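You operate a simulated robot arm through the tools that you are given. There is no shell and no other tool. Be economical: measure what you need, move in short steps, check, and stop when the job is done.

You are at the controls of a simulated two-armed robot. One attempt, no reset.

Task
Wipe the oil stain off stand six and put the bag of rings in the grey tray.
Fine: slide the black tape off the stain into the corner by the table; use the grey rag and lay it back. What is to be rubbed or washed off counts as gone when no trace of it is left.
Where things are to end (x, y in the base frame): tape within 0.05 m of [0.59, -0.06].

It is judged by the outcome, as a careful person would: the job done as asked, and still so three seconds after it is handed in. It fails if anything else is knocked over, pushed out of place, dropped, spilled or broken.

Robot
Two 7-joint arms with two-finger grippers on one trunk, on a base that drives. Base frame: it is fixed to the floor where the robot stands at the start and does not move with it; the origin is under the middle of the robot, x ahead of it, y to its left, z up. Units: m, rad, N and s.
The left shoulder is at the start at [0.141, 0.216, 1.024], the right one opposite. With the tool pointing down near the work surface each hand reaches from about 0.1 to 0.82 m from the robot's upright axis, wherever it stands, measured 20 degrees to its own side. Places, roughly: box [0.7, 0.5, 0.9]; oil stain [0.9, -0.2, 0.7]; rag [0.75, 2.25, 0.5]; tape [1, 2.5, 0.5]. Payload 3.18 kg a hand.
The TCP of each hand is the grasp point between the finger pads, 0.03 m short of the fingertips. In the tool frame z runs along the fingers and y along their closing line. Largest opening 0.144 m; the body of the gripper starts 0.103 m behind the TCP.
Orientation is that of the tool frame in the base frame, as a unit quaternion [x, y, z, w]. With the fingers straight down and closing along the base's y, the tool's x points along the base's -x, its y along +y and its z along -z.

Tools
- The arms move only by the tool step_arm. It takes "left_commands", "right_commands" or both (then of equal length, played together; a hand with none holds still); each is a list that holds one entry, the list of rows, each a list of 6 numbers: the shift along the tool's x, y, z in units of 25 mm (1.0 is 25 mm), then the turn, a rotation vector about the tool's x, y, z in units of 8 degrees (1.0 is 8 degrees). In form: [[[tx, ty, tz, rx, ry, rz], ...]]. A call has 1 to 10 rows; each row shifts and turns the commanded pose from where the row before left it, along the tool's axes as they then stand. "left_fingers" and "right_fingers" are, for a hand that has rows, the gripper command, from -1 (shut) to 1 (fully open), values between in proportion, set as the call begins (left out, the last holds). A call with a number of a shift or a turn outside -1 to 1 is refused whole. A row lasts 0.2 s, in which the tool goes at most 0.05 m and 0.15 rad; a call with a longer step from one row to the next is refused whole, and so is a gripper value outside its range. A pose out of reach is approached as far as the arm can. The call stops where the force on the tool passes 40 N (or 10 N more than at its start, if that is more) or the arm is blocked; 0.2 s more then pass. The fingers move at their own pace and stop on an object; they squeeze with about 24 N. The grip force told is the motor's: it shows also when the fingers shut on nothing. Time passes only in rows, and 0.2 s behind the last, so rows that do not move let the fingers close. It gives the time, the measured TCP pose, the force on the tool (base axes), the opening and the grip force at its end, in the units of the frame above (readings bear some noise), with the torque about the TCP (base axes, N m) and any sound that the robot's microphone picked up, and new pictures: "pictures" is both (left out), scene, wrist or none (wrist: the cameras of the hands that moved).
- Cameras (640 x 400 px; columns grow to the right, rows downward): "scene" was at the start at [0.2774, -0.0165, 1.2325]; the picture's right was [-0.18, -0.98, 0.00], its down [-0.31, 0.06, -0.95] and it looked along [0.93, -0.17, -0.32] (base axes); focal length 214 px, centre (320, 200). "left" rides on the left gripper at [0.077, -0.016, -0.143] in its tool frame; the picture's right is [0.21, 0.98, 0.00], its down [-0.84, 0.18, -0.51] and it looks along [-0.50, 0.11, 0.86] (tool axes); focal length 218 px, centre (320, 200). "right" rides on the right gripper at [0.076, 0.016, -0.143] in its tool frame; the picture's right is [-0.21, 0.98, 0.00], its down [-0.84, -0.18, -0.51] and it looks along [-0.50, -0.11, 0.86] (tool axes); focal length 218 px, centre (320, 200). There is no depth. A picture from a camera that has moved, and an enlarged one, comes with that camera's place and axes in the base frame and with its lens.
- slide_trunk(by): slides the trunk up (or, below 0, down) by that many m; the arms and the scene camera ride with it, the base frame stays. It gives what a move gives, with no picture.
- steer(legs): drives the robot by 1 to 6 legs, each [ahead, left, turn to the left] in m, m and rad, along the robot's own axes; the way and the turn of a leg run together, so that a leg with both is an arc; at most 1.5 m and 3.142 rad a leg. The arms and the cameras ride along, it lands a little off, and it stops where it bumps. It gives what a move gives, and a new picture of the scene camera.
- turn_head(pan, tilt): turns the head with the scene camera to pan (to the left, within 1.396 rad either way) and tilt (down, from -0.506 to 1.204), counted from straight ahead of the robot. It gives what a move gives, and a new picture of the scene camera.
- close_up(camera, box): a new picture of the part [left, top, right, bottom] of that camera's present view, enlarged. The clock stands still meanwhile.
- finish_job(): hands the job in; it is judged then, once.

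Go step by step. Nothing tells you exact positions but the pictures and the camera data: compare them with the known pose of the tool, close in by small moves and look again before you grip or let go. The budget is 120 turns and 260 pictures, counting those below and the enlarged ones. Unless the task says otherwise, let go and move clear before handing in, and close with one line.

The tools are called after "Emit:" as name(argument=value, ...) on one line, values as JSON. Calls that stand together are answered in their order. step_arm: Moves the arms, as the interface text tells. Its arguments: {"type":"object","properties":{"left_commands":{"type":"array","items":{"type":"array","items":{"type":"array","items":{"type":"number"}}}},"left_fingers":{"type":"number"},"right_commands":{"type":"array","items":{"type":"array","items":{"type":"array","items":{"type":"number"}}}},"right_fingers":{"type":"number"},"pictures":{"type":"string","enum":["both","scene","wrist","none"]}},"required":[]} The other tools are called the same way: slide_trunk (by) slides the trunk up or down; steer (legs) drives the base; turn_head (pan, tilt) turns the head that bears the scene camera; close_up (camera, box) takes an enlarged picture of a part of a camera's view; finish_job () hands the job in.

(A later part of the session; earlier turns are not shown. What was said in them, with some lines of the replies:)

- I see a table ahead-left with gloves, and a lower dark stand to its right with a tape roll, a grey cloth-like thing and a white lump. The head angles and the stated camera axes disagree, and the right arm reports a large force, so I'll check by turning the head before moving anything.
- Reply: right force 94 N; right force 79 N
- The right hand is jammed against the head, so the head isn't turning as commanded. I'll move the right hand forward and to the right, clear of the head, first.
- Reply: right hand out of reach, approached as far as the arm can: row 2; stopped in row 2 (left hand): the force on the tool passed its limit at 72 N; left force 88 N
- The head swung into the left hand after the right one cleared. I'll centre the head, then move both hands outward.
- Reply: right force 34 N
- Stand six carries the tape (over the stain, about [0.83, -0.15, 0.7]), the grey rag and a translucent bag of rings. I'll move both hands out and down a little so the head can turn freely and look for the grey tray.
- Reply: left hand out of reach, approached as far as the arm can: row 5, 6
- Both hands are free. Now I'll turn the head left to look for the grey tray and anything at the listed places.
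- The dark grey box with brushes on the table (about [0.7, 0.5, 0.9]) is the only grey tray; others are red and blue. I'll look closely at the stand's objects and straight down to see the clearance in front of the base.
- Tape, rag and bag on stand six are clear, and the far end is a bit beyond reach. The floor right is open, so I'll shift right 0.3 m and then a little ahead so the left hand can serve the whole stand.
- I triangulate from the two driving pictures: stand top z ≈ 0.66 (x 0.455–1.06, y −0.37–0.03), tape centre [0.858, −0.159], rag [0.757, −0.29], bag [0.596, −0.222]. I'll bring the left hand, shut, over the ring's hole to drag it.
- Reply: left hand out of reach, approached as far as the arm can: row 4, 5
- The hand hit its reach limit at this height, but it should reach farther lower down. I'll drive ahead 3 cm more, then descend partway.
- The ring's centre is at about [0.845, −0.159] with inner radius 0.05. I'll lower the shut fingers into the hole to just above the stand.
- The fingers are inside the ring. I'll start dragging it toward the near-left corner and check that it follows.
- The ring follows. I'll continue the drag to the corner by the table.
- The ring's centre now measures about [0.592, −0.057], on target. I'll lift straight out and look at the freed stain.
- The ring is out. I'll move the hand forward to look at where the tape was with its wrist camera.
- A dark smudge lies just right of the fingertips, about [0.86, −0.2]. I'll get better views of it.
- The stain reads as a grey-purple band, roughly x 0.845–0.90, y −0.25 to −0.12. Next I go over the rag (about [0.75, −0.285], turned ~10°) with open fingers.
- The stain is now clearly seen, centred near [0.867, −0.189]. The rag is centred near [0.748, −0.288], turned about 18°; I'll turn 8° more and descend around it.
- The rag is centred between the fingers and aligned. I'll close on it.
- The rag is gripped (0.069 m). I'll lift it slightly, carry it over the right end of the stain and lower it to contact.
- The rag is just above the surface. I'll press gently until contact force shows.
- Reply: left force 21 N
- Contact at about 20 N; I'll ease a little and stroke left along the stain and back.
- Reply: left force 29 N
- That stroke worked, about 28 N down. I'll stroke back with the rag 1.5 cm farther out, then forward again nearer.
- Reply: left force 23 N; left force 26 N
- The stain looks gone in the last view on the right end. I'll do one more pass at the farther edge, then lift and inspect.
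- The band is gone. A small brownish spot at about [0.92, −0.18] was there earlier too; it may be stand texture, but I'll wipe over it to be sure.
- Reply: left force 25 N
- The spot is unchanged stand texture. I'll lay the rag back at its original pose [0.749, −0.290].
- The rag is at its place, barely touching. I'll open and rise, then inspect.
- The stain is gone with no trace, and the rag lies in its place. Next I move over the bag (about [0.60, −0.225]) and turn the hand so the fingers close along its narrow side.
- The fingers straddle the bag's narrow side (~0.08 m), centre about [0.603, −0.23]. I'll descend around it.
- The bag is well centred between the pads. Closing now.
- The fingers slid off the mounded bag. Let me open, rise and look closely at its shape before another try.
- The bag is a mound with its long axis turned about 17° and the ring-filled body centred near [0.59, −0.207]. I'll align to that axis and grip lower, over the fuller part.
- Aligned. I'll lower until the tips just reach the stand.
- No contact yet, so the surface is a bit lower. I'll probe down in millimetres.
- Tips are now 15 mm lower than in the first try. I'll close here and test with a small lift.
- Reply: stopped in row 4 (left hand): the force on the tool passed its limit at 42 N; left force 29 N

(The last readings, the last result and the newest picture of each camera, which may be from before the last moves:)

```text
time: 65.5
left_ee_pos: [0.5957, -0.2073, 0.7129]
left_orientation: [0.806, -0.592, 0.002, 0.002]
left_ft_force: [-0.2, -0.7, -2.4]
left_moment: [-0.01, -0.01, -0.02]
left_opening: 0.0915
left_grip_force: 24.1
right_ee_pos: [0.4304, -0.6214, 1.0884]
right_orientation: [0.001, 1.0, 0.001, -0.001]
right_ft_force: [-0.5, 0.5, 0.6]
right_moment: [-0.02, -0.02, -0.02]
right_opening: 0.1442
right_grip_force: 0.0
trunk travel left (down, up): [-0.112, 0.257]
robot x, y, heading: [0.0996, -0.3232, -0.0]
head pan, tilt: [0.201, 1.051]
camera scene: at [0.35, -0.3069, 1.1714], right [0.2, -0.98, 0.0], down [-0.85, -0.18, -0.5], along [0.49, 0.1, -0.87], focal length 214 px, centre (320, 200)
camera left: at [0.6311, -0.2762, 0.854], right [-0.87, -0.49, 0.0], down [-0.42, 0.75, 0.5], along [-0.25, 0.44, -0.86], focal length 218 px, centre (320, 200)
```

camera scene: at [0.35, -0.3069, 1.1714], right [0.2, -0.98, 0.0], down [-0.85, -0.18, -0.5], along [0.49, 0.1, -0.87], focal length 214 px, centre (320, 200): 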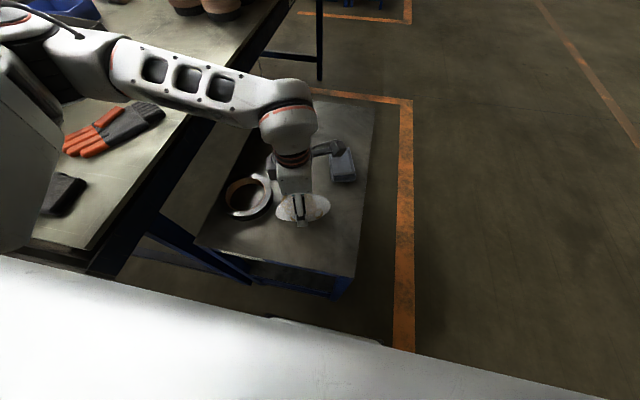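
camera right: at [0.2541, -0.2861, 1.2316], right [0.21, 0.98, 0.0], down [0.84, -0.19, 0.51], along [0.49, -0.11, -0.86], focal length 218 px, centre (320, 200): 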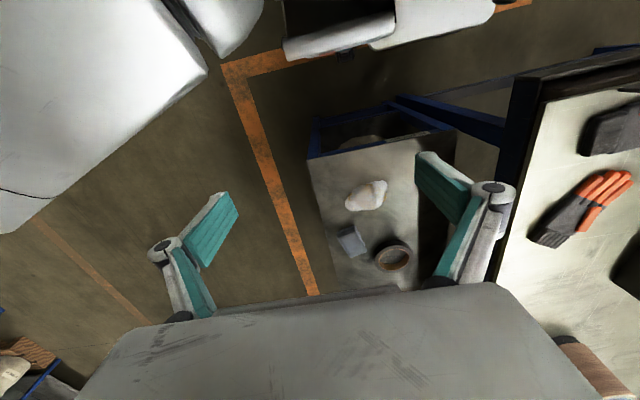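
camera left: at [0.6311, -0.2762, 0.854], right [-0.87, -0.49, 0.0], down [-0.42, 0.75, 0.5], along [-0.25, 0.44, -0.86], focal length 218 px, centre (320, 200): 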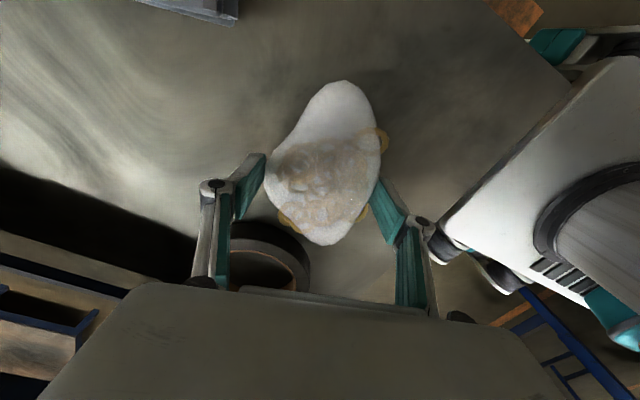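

The bag is held (about 2.4 N, opening 0.0915). I'll lift it smoothly and check the grip.

Emit:
step_arm(left_commands=[[[0, 0, -0.6, 0, 0, 0], [0, 0, -0.6, 0, 0, 0], [0, 0, -0.8, 0, 0, 0], [0, 0, -0.8, 0, 0, 0], [0, 0, -0.8, 0, 0, 0], [0, 0, -0.8, 0, 0, 0], [0, 0, -0.8, 0, 0, 0], [0, 0, -0.8, 0, 0, 0], [0, 0, -0.8, 0, 0, 0], [0, 0, -0.8, 0, 0, 0]]], pictures="wrist")

Emit:
step_arm(left_commands=[[[0, 0, -0.8, 0, 0, 0], [0, 0, -0.8, 0, 0, 0], [0, 0, -0.8, 0, 0, 0], [0, 0, -0.8, 0, 0, 0], [0, 0, -0.8, 0, 0, 0], [0, 0, -0.8, 0, 0, 0], [0, 0, -0.8, 0, 0, 0], [0, 0, -0.8, 0, 0, 0], [0, 0, -0.6, 0, 0, 0]]], pictures="both")

```text
time: 67.7
left_ee_pos: [0.5944, -0.2065, 0.9045]
left_orientation: [0.805, -0.593, 0.003, 0.001]
left_ft_force: [0.3, 0.2, -3.3]
left_moment: [0.02, -0.04, 0.0]
left_opening: 0.0915
left_grip_force: 23.7
right_ee_pos: [0.4301, -0.6215, 1.0886]
right_orientation: [0.0, 1.0, 0.001, -0.001]
right_ft_force: [-1.2, 0.2, -0.8]
right_moment: [-0.04, 0.0, 0.0]
right_opening: 0.1439
right_grip_force: 0.0
trunk travel left (down, up): [-0.112, 0.257]
robot x, y, heading: [0.0998, -0.3221, 0.004]
head pan, tilt: [0.201, 1.051]
camera left: at [0.6307, -0.2748, 1.0464], right [-0.87, -0.49, 0.0], down [-0.42, 0.75, 0.5], along [-0.25, 0.44, -0.86], focal length 218 px, centre (320, 200)
```

left: 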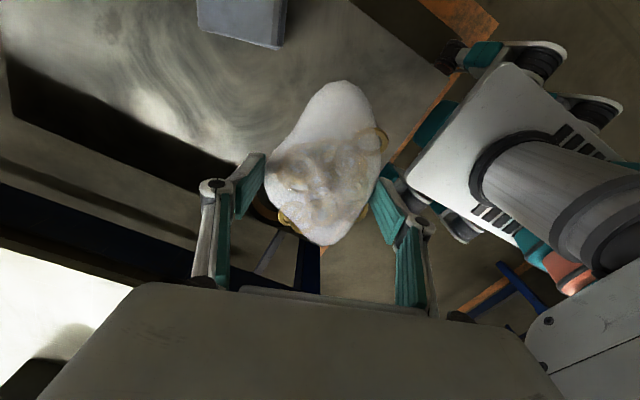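

```text
time: 69.7
left_ee_pos: [0.5934, -0.2047, 1.0778]
left_orientation: [0.806, -0.592, 0.002, 0.001]
left_ft_force: [-0.4, 0.0, -3.1]
left_moment: [-0.04, -0.01, -0.02]
left_opening: 0.0914
left_grip_force: 24.0
right_ee_pos: [0.4305, -0.6217, 1.0894]
right_orientation: [0.001, 1.0, 0.001, -0.001]
right_ft_force: [-0.7, 0.2, -0.3]
right_moment: [0.0, -0.02, -0.01]
right_opening: 0.1439
right_grip_force: 0.0
trunk travel left (down, up): [-0.112, 0.257]
robot x, y, heading: [0.0988, -0.3212, 0.003]
head pan, tilt: [0.201, 1.051]
camera scene: at [0.3497, -0.3069, 1.1716], right [0.2, -0.98, 0.0], down [-0.85, -0.18, -0.5], along [0.49, 0.1, -0.87], focal length 214 px, centre (320, 200)
camera left: at [0.6305, -0.2738, 1.2206], right [-0.87, -0.49, 0.0], down [-0.42, 0.75, 0.5], along [-0.25, 0.44, -0.86], focal length 218 px, centre (320, 200)
```

scene: 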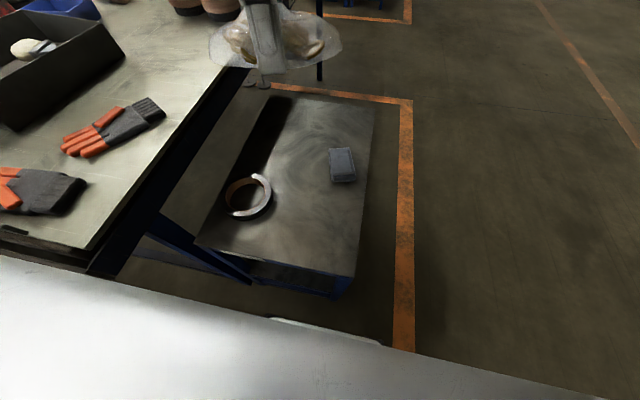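
left: 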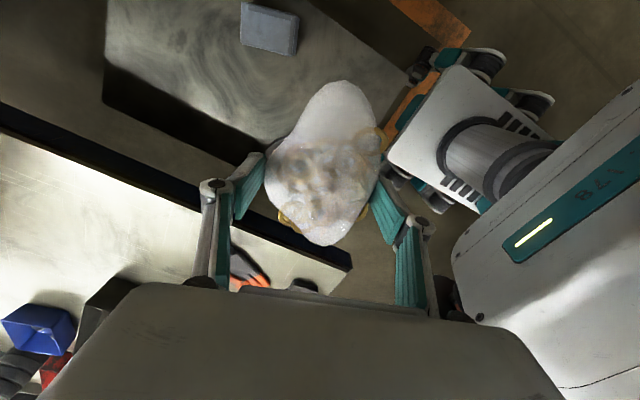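

The bag is held securely at z 1.08, with the stand tidy below. I'll back off 0.1 m and drive left 0.42 m to face the tray.

Emit:
steer(legs=[[-0.1, 0, 0], [0, 0.42, 0]])

Emit:
turn_head(pan=0.5, tilt=0.6)

```text
time: 74.6
left_ee_pos: [0.4945, 0.2073, 1.0779]
left_orientation: [0.806, -0.592, 0.002, 0.002]
left_ft_force: [-0.2, 0.1, -2.2]
left_moment: [-0.01, -0.03, 0.0]
left_opening: 0.0911
left_grip_force: 23.7
right_ee_pos: [0.3314, -0.2084, 1.0892]
right_orientation: [0.001, 1.0, 0.001, 0.0]
right_ft_force: [0.4, 0.5, -0.5]
right_moment: [-0.02, 0.0, -0.03]
right_opening: 0.1439
right_grip_force: 0.1
trunk travel left (down, up): [-0.112, 0.257]
robot x, y, heading: [0.001, 0.0932, 0.006]
head pan, tilt: [0.201, 1.051]
camera scene: at [0.2496, 0.106, 1.1715], right [0.2, -0.98, 0.0], down [-0.85, -0.18, -0.5], along [0.49, 0.1, -0.87], focal length 214 px, centre (320, 200)
```

scene: 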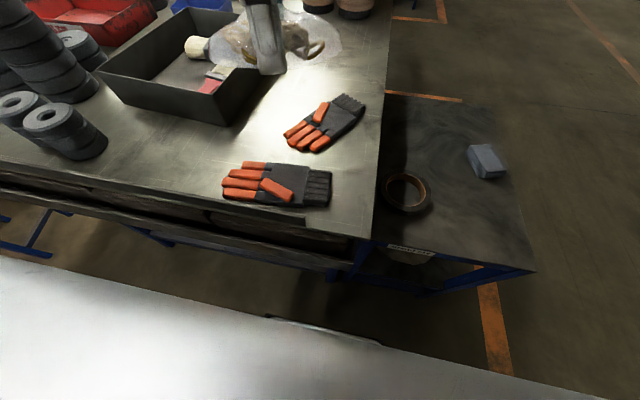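

```text
time: 75.5
left_ee_pos: [0.495, 0.2078, 1.0788]
left_orientation: [0.806, -0.592, 0.002, 0.001]
left_ft_force: [-0.5, -0.4, -2.3]
left_moment: [0.01, 0.01, -0.03]
left_opening: 0.0911
left_grip_force: 23.7
right_ee_pos: [0.3303, -0.2094, 1.0886]
right_orientation: [0.001, 1.0, 0.001, -0.001]
right_ft_force: [0.0, -0.7, -0.2]
right_moment: [-0.03, 0.03, -0.02]
right_opening: 0.1439
right_grip_force: 0.0
trunk travel left (down, up): [-0.112, 0.257]
robot x, y, heading: [-0.0014, 0.0931, 0.003]
head pan, tilt: [0.499, 0.6]
camera scene: at [0.262, 0.1349, 1.2068], right [0.48, -0.88, 0.0], down [-0.5, -0.27, -0.82], along [0.72, 0.4, -0.57], focal length 214 px, centre (320, 200)
```

scene: 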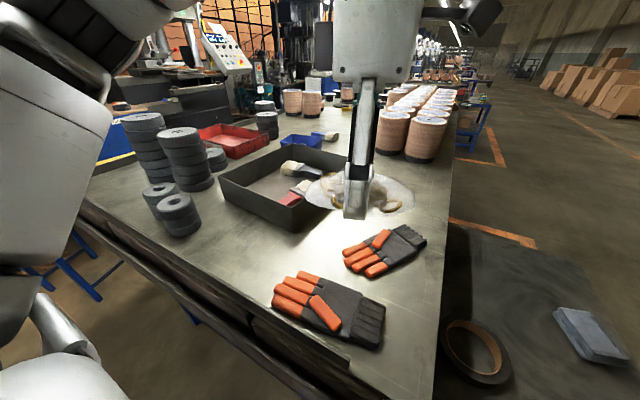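

The bag is held above the table's edge, and the tray lies at about x 0.53–0.83, y 0.33–0.6 with two brushes inside. I'll zoom in to find free floor in it.

Emit:
close_up(camera="scene", box=[200, 120, 420, 250])

```text
2.91 times, centred on (310, 185) of scene
camera zoom: at [0.262, 0.1349, 1.2068], right [0.48, -0.88, 0.0], down [-0.5, -0.27, -0.82], along [0.72, 0.4, -0.57], focal length 624 px, centre (349, 244)
```

zoom: 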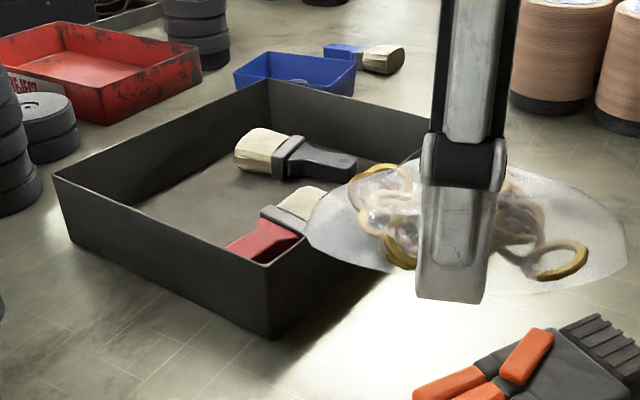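

The brushes fill the tray's middle; the near-left floor is free around [0.62, 0.48]. I'll carry the bag there at height and look.

Emit:
step_arm(left_commands=[[[-0.894, -0.812, 0, 0, 0, 0], [-0.894, -0.812, 0, 0, 0, 0], [-0.894, -0.812, 0, 0, 0, 0], [-0.894, -0.812, 0, 0, 0, 0], [-0.894, -0.812, 0, 0, 0, 0], [-0.894, -0.812, 0, 0, 0, 0], [-0.894, -0.812, 0, 0, 0, 0], [-0.894, -0.812, 0, 0, 0, 0], [-0.894, -0.812, 0, 0, 0, 0], [-0.894, -0.812, 0, 0, 0, 0]]], pictures="both")

```text
time: 77.7
left_ee_pos: [0.6213, 0.4802, 1.0773]
left_orientation: [0.805, -0.593, 0.003, 0.003]
left_ft_force: [0.6, 0.1, -2.4]
left_moment: [0.02, 0.0, -0.01]
left_opening: 0.0913
left_grip_force: 24.0
right_ee_pos: [0.3308, -0.2089, 1.0884]
right_orientation: [0.001, 1.0, 0.001, -0.002]
right_ft_force: [-0.5, -0.4, -0.7]
right_moment: [0.01, -0.03, 0.02]
right_opening: 0.1441
right_grip_force: 0.0
trunk travel left (down, up): [-0.112, 0.257]
robot x, y, heading: [-0.0016, 0.0941, 0.004]
head pan, tilt: [0.499, 0.6]
camera scene: at [0.2622, 0.1354, 1.2068], right [0.48, -0.88, 0.0], down [-0.49, -0.27, -0.82], along [0.72, 0.4, -0.57], focal length 214 px, centre (320, 200)
camera left: at [0.6579, 0.4133, 1.2199], right [-0.87, -0.49, 0.0], down [-0.42, 0.75, 0.5], along [-0.25, 0.44, -0.86], focal length 218 px, centre (320, 200)
```

scene: 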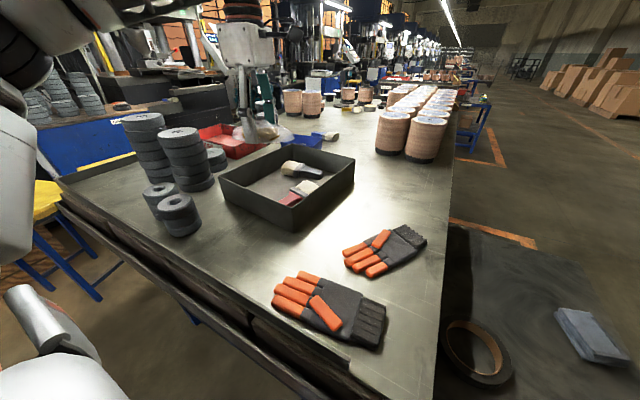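
left: 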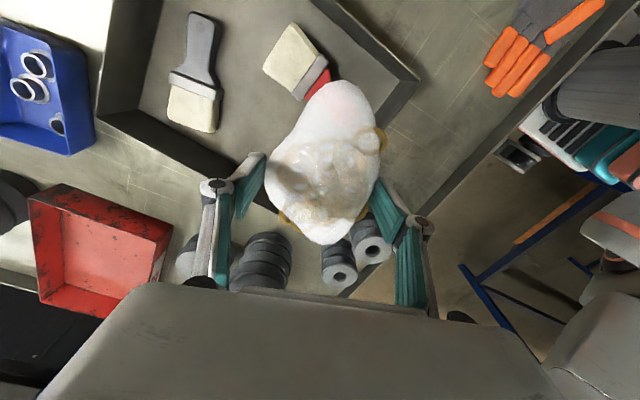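

The wrist view confirms: tray left wall at y ≈ 0.56, and the bag hangs over free floor, with only its thin tail above the red brush's handle. I'll lower it into the tray.

Emit:
step_arm(left_commands=[[[0, 0, 0.8, 0, 0, 0], [0, 0, 0.8, 0, 0, 0], [0, 0, 0.8, 0, 0, 0], [0, 0, 0.8, 0, 0, 0], [0, 0, 0.7, 0, 0, 0], [0, 0, 0.5, 0, 0, 0]]], pictures="both")

Emit:
close_up(camera="scene", box=[180, 80, 380, 240])

```text
time: 79.1
left_ee_pos: [0.6219, 0.4813, 0.9651]
left_orientation: [0.806, -0.592, 0.002, 0.002]
left_ft_force: [0.9, 0.2, -2.0]
left_moment: [0.0, 0.0, 0.01]
left_opening: 0.0912
left_grip_force: 23.7
right_ee_pos: [0.3297, -0.2093, 1.0894]
right_orientation: [0.002, 1.0, 0.001, -0.002]
right_ft_force: [-0.2, -0.4, 0.0]
right_moment: [-0.01, -0.03, 0.0]
right_opening: 0.1438
right_grip_force: 0.1
trunk travel left (down, up): [-0.112, 0.257]
robot x, y, heading: [0.0032, 0.0905, -0.0]
head pan, tilt: [0.499, 0.6]
camera scene: at [0.2623, 0.1352, 1.2068], right [0.48, -0.88, 0.0], down [-0.49, -0.27, -0.82], along [0.72, 0.4, -0.57], focal length 214 px, centre (320, 200)
camera left: at [0.6583, 0.4125, 1.1083], right [-0.87, -0.49, 0.0], down [-0.42, 0.75, 0.5], along [-0.25, 0.44, -0.86], focal length 218 px, centre (320, 200)
```

scene: 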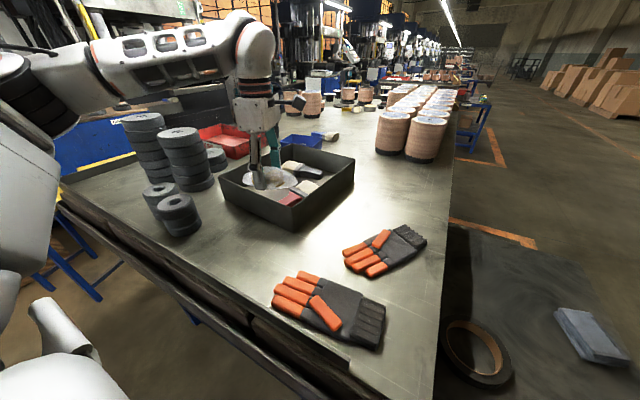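
left: 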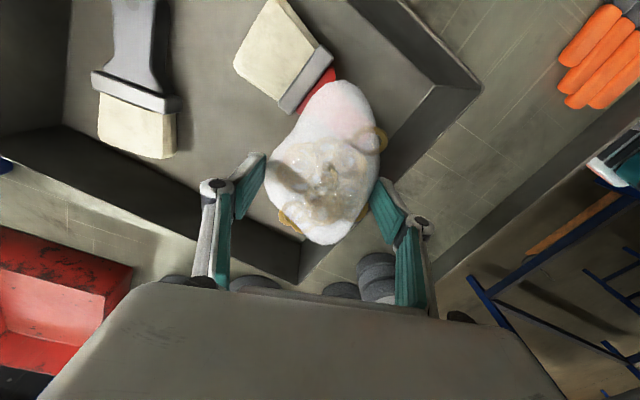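

```text
2.50 times, centred on (280, 160) of scene
camera zoom: at [0.2623, 0.1352, 1.2068], right [0.48, -0.88, 0.0], down [-0.49, -0.27, -0.82], along [0.72, 0.4, -0.57], focal length 536 px, centre (420, 300)
```

zoom: 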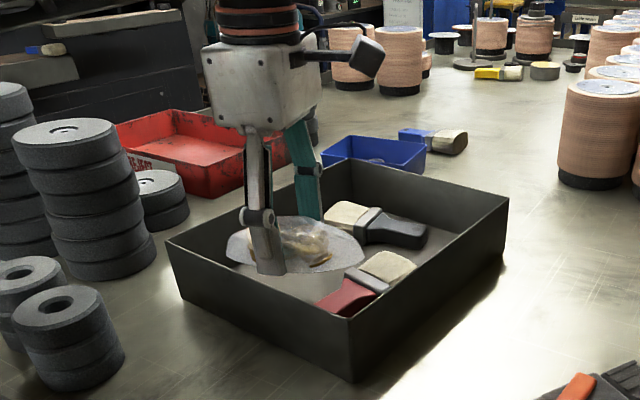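

Triangulating anew, the table top is nearer z 0.86 and the tray rim 0.93, so the free floor is around [0.665, 0.535]. I'll shift there and lower further.

Emit:
step_arm(left_commands=[[[-0.49, -0.755, 0, 0, 0, 0], [-0.49, -0.755, 0, 0, 0, 0], [-0.49, -0.755, 0, 0, 0, 0], [0, 0, 0.6, 0, 0, 0], [0, 0, 0.6, 0, 0, 0], [0, 0, 0.5, 0, 0, 0]]], pictures="both")

Emit:
close_up(camera="scene", box=[180, 80, 380, 240])

```text
time: 80.5
left_ee_pos: [0.6653, 0.5334, 0.9227]
left_orientation: [0.806, -0.593, 0.002, 0.001]
left_ft_force: [0.5, 0.1, -1.8]
left_moment: [0.02, 0.0, -0.01]
left_opening: 0.0909
left_grip_force: 24.0
right_ee_pos: [0.3296, -0.2085, 1.0892]
right_orientation: [0.001, 1.0, 0.001, -0.002]
right_ft_force: [-0.5, -1.7, -0.2]
right_moment: [0.03, -0.01, 0.0]
right_opening: 0.1439
right_grip_force: 0.0
trunk travel left (down, up): [-0.112, 0.257]
robot x, y, heading: [0.0007, 0.0911, 0.007]
head pan, tilt: [0.499, 0.6]
camera scene: at [0.2623, 0.1352, 1.2068], right [0.48, -0.88, 0.0], down [-0.49, -0.27, -0.82], along [0.72, 0.4, -0.57], focal length 214 px, centre (320, 200)
camera left: at [0.7014, 0.4653, 1.0654], right [-0.87, -0.49, 0.0], down [-0.42, 0.75, 0.5], along [-0.25, 0.44, -0.86], focal length 218 px, centre (320, 200)
```

scene: 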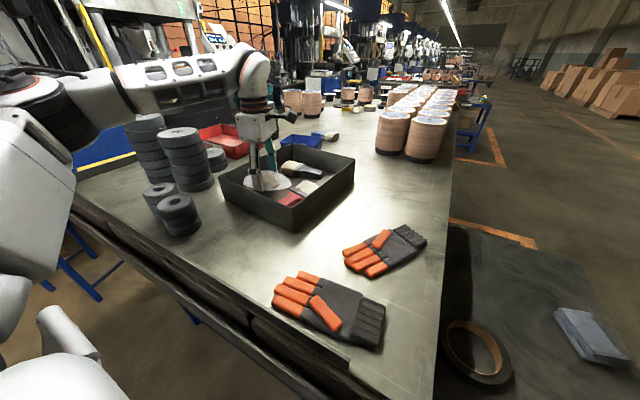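
left: 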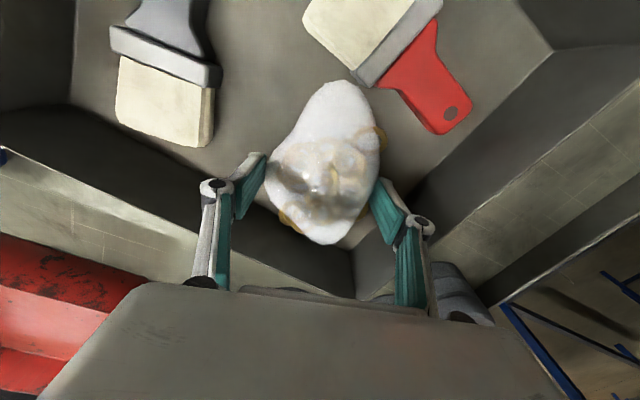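

```text
2.50 times, centred on (280, 160) of scene
camera zoom: at [0.2623, 0.1352, 1.2068], right [0.48, -0.88, 0.0], down [-0.49, -0.27, -0.82], along [0.72, 0.4, -0.57], focal length 536 px, centre (420, 300)
```

zoom: 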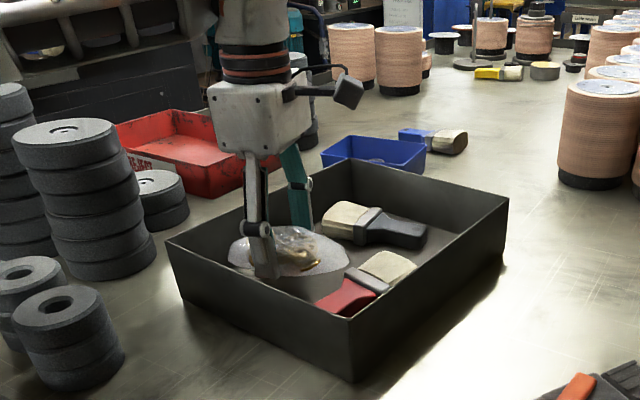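

The bag is inside the tray, clear of both brushes. I'll lower the last bit until it touches the floor.

Emit:
step_arm(left_commands=[[[0, 0, 0.3, 0, 0, 0], [0, 0, 0.3, 0, 0, 0], [0, 0, 0.15, 0, 0, 0]]], pictures="wrist")

```text
time: 81.3
left_ee_pos: [0.6644, 0.5331, 0.9052]
left_orientation: [0.806, -0.591, 0.002, 0.001]
left_ft_force: [-0.3, -0.7, -3.3]
left_moment: [0.01, 0.0, -0.03]
left_opening: 0.0911
left_grip_force: 24.1
right_ee_pos: [0.3294, -0.2098, 1.0896]
right_orientation: [0.001, 1.0, 0.001, -0.001]
right_ft_force: [0.2, 0.8, -0.1]
right_moment: [-0.01, -0.01, 0.01]
right_opening: 0.1441
right_grip_force: 0.0
trunk travel left (down, up): [-0.112, 0.257]
robot x, y, heading: [-0.0008, 0.093, 0.01]
head pan, tilt: [0.499, 0.6]
camera left: at [0.7009, 0.4648, 1.0474], right [-0.87, -0.49, 0.0], down [-0.42, 0.75, 0.5], along [-0.25, 0.44, -0.86], focal length 218 px, centre (320, 200)
```

left: 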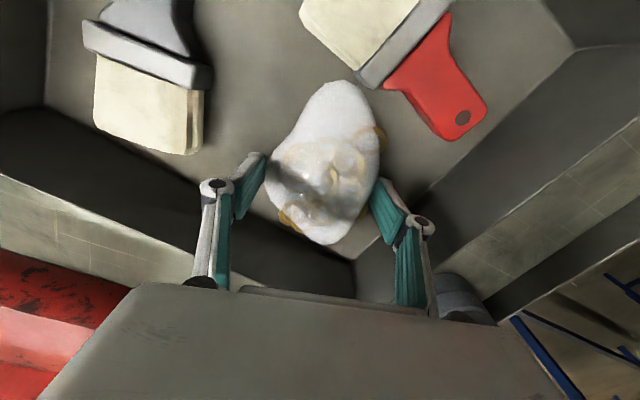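

Emit:
step_arm(left_commands=[[[0, 0, 0.15, 0, 0, 0], [0, 0, 0.12, 0, 0, 0], [0, 0, 0.1, 0, 0, 0]]], pictures="none")

```text
time: 82.1
left_ee_pos: [0.6639, 0.534, 0.8948]
left_orientation: [0.806, -0.592, 0.003, 0.0]
left_ft_force: [-1.3, 0.2, -2.6]
left_moment: [0.01, -0.01, -0.04]
left_opening: 0.0911
left_grip_force: 24.2
right_ee_pos: [0.3313, -0.2084, 1.0897]
right_orientation: [0.001, 1.0, 0.002, -0.002]
right_ft_force: [-0.9, 0.6, 0.2]
right_moment: [-0.04, 0.01, 0.0]
right_opening: 0.1441
right_grip_force: 0.1
trunk travel left (down, up): [-0.112, 0.257]
robot x, y, heading: [-0.0011, 0.0945, 0.01]
head pan, tilt: [0.499, 0.6]
```

Still hanging freely; continuing down in small steps.

Emit:
step_arm(left_commands=[[[0, 0, 0.12, 0, 0, 0], [0, 0, 0.12, 0, 0, 0], [0, 0, 0, 0, 0, 0]]], pictures="none")

Emit:
step_arm(left_commands=[[[0, 0, 0.1, 0, 0, 0], [0, 0, 0.08, 0, 0, 0], [0, 0, 0, 0, 0, 0]]], pictures="wrist")

```text
time: 82.9
left_ee_pos: [0.6648, 0.5327, 0.8944]
left_orientation: [0.806, -0.592, 0.005, 0.0]
left_ft_force: [3.2, 1.7, 14.5]
left_moment: [0.33, -0.82, 0.05]
left_opening: 0.0911
left_grip_force: 24.3
right_ee_pos: [0.3292, -0.2093, 1.0904]
right_orientation: [0.001, 1.0, 0.001, 0.0]
right_ft_force: [1.0, -0.1, -1.6]
right_moment: [0.02, 0.0, 0.02]
right_opening: 0.144
right_grip_force: 0.0
trunk travel left (down, up): [-0.112, 0.257]
robot x, y, heading: [0.0024, 0.0888, 0.006]
head pan, tilt: [0.499, 0.6]
```

```text
time: 83.7
left_ee_pos: [0.6649, 0.5322, 0.8908]
left_orientation: [0.805, -0.593, 0.006, -0.001]
left_ft_force: [9.0, 3.6, 30.8]
left_moment: [0.31, -0.73, -0.19]
left_opening: 0.092
left_grip_force: 24.2
right_ee_pos: [0.3285, -0.2085, 1.0905]
right_orientation: [0.001, 1.0, 0.002, -0.001]
right_ft_force: [-0.6, 0.2, 0.6]
right_moment: [-0.04, -0.03, 0.01]
right_opening: 0.1438
right_grip_force: 0.1
trunk travel left (down, up): [-0.112, 0.257]
robot x, y, heading: [0.0046, 0.0903, 0.001]
head pan, tilt: [0.499, 0.6]
camera left: at [0.7, 0.4633, 1.033], right [-0.87, -0.49, -0.01], down [-0.43, 0.75, 0.5], along [-0.24, 0.44, -0.87], focal length 218 px, centre (320, 200)
```

left: 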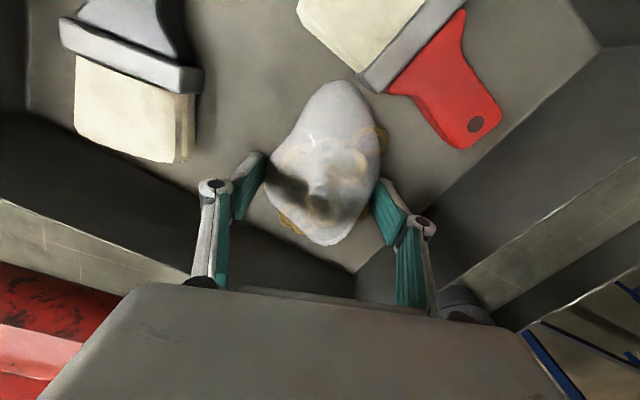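

The bag rests on the tray floor. I'll ease up 3 mm, open just enough to free it and rise straight up.

Emit:
step_arm(left_commands=[[[0, 0, -0.13, 0, 0, 0], [0, 0, 0, 0, 0, 0]]], pictures="none")

Emit:
step_arm(left_commands=[[[0, 0, 0, 0, 0, 0], [0, 0, 0, 0, 0, 0], [0, 0, -0.5, 0, 0, 0], [0, 0, -0.8, 0, 0, 0], [0, 0, -1, 0, 0, 0], [0, 0, -1, 0, 0, 0], [0, 0, -1, 0, 0, 0], [0, 0, -1, 0, 0, 0], [0, 0, -1, 0, 0, 0]]], left_fingers=0.65, pictures="both")

```text
time: 84.3
left_ee_pos: [0.6634, 0.5317, 0.889]
left_orientation: [0.806, -0.592, 0.003, 0.001]
left_ft_force: [8.9, 0.6, 20.1]
left_moment: [0.13, -0.99, -0.03]
left_opening: 0.0919
left_grip_force: 23.9
right_ee_pos: [0.3305, -0.2107, 1.0893]
right_orientation: [0.0, 1.0, 0.002, -0.001]
right_ft_force: [0.3, 0.7, -0.3]
right_moment: [-0.02, -0.02, 0.03]
right_opening: 0.1438
right_grip_force: 0.1
trunk travel left (down, up): [-0.112, 0.257]
robot x, y, heading: [-0.0004, 0.0904, 0.001]
head pan, tilt: [0.499, 0.6]
```

```text
time: 86.3
left_ee_pos: [0.664, 0.5339, 1.0469]
left_orientation: [0.806, -0.592, 0.003, 0.001]
left_ft_force: [0.0, -1.5, -0.5]
left_moment: [0.03, 0.0, 0.01]
left_opening: 0.1187
left_grip_force: 0.0
right_ee_pos: [0.3297, -0.2092, 1.0896]
right_orientation: [0.001, 1.0, 0.001, -0.001]
right_ft_force: [-0.3, 0.0, 0.1]
right_moment: [0.03, -0.07, -0.02]
right_opening: 0.144
right_grip_force: 0.1
trunk travel left (down, up): [-0.112, 0.257]
robot x, y, heading: [-0.0007, 0.089, 0.005]
head pan, tilt: [0.499, 0.6]
camera scene: at [0.2613, 0.1344, 1.2072], right [0.48, -0.88, 0.0], down [-0.49, -0.27, -0.83], along [0.72, 0.4, -0.56], focal length 214 px, centre (320, 200)
camera left: at [0.7005, 0.4658, 1.1885], right [-0.87, -0.49, 0.0], down [-0.42, 0.75, 0.5], along [-0.25, 0.44, -0.86], focal length 218 px, centre (320, 200)
```

scene: 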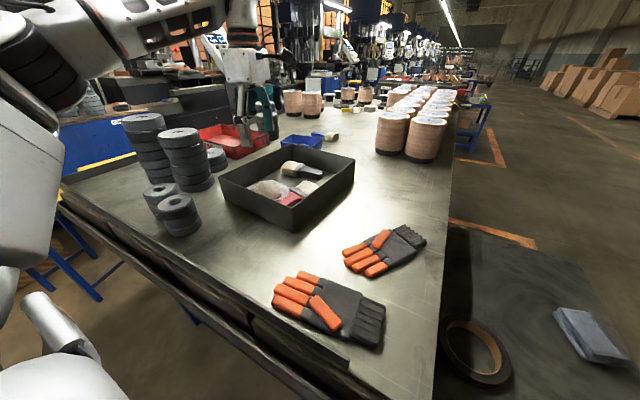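
left: 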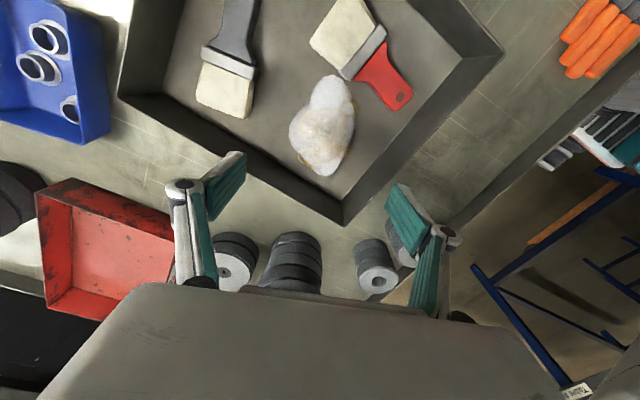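

The bag lies in the tray beside the brushes, and the tape measures about [0.588, −0.06]. I'll back the hand away from the tray and take a last look at the stand.

Emit:
step_arm(left_commands=[[[0.85, 0.6, -0.3, 0, 0, 0], [0.85, 0.6, 0, 0, 0, 0], [0.85, 0.6, 0, 0, 0, 0], [0.85, 0.6, 0, 0, 0, 0], [0.85, 0.6, 0, 0, 0, 0], [0.85, 0.6, 0, 0, 0, 0], [0.85, 0.6, 0, 0, 0, 0], [0.85, 0.6, 0, 0, 0, 0]]], pictures="none")

Emit:
turn_head(pan=-0.2, tilt=0.85)

Emit:
close_up(camera="scene", box=[300, 100, 480, 300])

```text
time: 88.1
left_ee_pos: [0.5993, 0.3348, 1.0531]
left_orientation: [0.806, -0.592, 0.002, 0.001]
left_ft_force: [0.0, 0.5, 0.0]
left_moment: [0.0, 0.03, -0.01]
left_opening: 0.1189
left_grip_force: 0.1
right_ee_pos: [0.3305, -0.209, 1.0902]
right_orientation: [0.001, 1.0, 0.001, -0.002]
right_ft_force: [-0.8, -0.1, -0.2]
right_moment: [0.01, 0.04, -0.01]
right_opening: 0.1441
right_grip_force: 0.1
trunk travel left (down, up): [-0.112, 0.257]
robot x, y, heading: [-0.0025, 0.0888, 0.005]
head pan, tilt: [0.499, 0.6]
```

```text
time: 89.1
left_ee_pos: [0.6018, 0.3363, 1.0541]
left_orientation: [0.806, -0.591, 0.002, 0.002]
left_ft_force: [0.3, -0.5, 0.5]
left_moment: [0.0, -0.02, -0.01]
left_opening: 0.119
left_grip_force: 0.0
right_ee_pos: [0.3314, -0.2094, 1.0888]
right_orientation: [0.0, 1.0, 0.001, -0.001]
right_ft_force: [0.1, 0.2, -0.5]
right_moment: [0.03, -0.03, 0.02]
right_opening: 0.1441
right_grip_force: 0.0
trunk travel left (down, up): [-0.112, 0.257]
robot x, y, heading: [-0.0018, 0.0878, 0.001]
head pan, tilt: [-0.201, 0.85]
camera scene: at [0.2612, 0.077, 1.1861], right [-0.19, -0.98, 0.0], down [-0.74, 0.15, -0.66], along [0.65, -0.13, -0.75], focal length 214 px, centre (320, 200)
```

scene: 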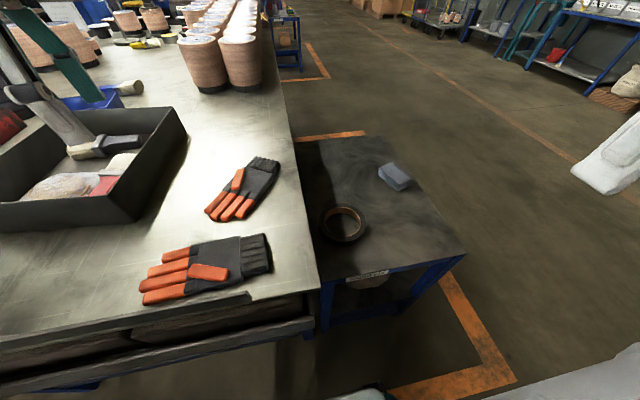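

```text
2.00 times, centred on (390, 200) of scene
camera zoom: at [0.2612, 0.077, 1.1861], right [-0.19, -0.98, 0.0], down [-0.74, 0.15, -0.66], along [0.65, -0.13, -0.75], focal length 429 px, centre (180, 200)
```

zoom: 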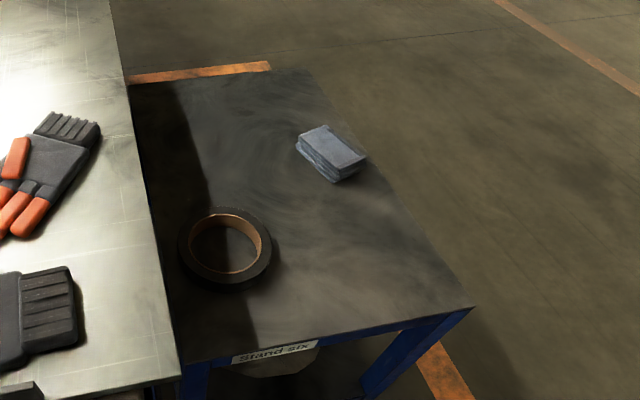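

Stand six is clean, the tape is in the corner, the rag is back in its place, the bag is in the tray and both hands are clear. I'm handing in.

Emit:
finish_job()

```text
The job is handed in.
```

The oil stain is wiped off stand six with no visible trace left, and the bag of rings is in the grey tray. The tape measures about [0.588, −0.06], and the grey rag is back where it lay; the first grip on the bag slipped before it lifted, and the second held.
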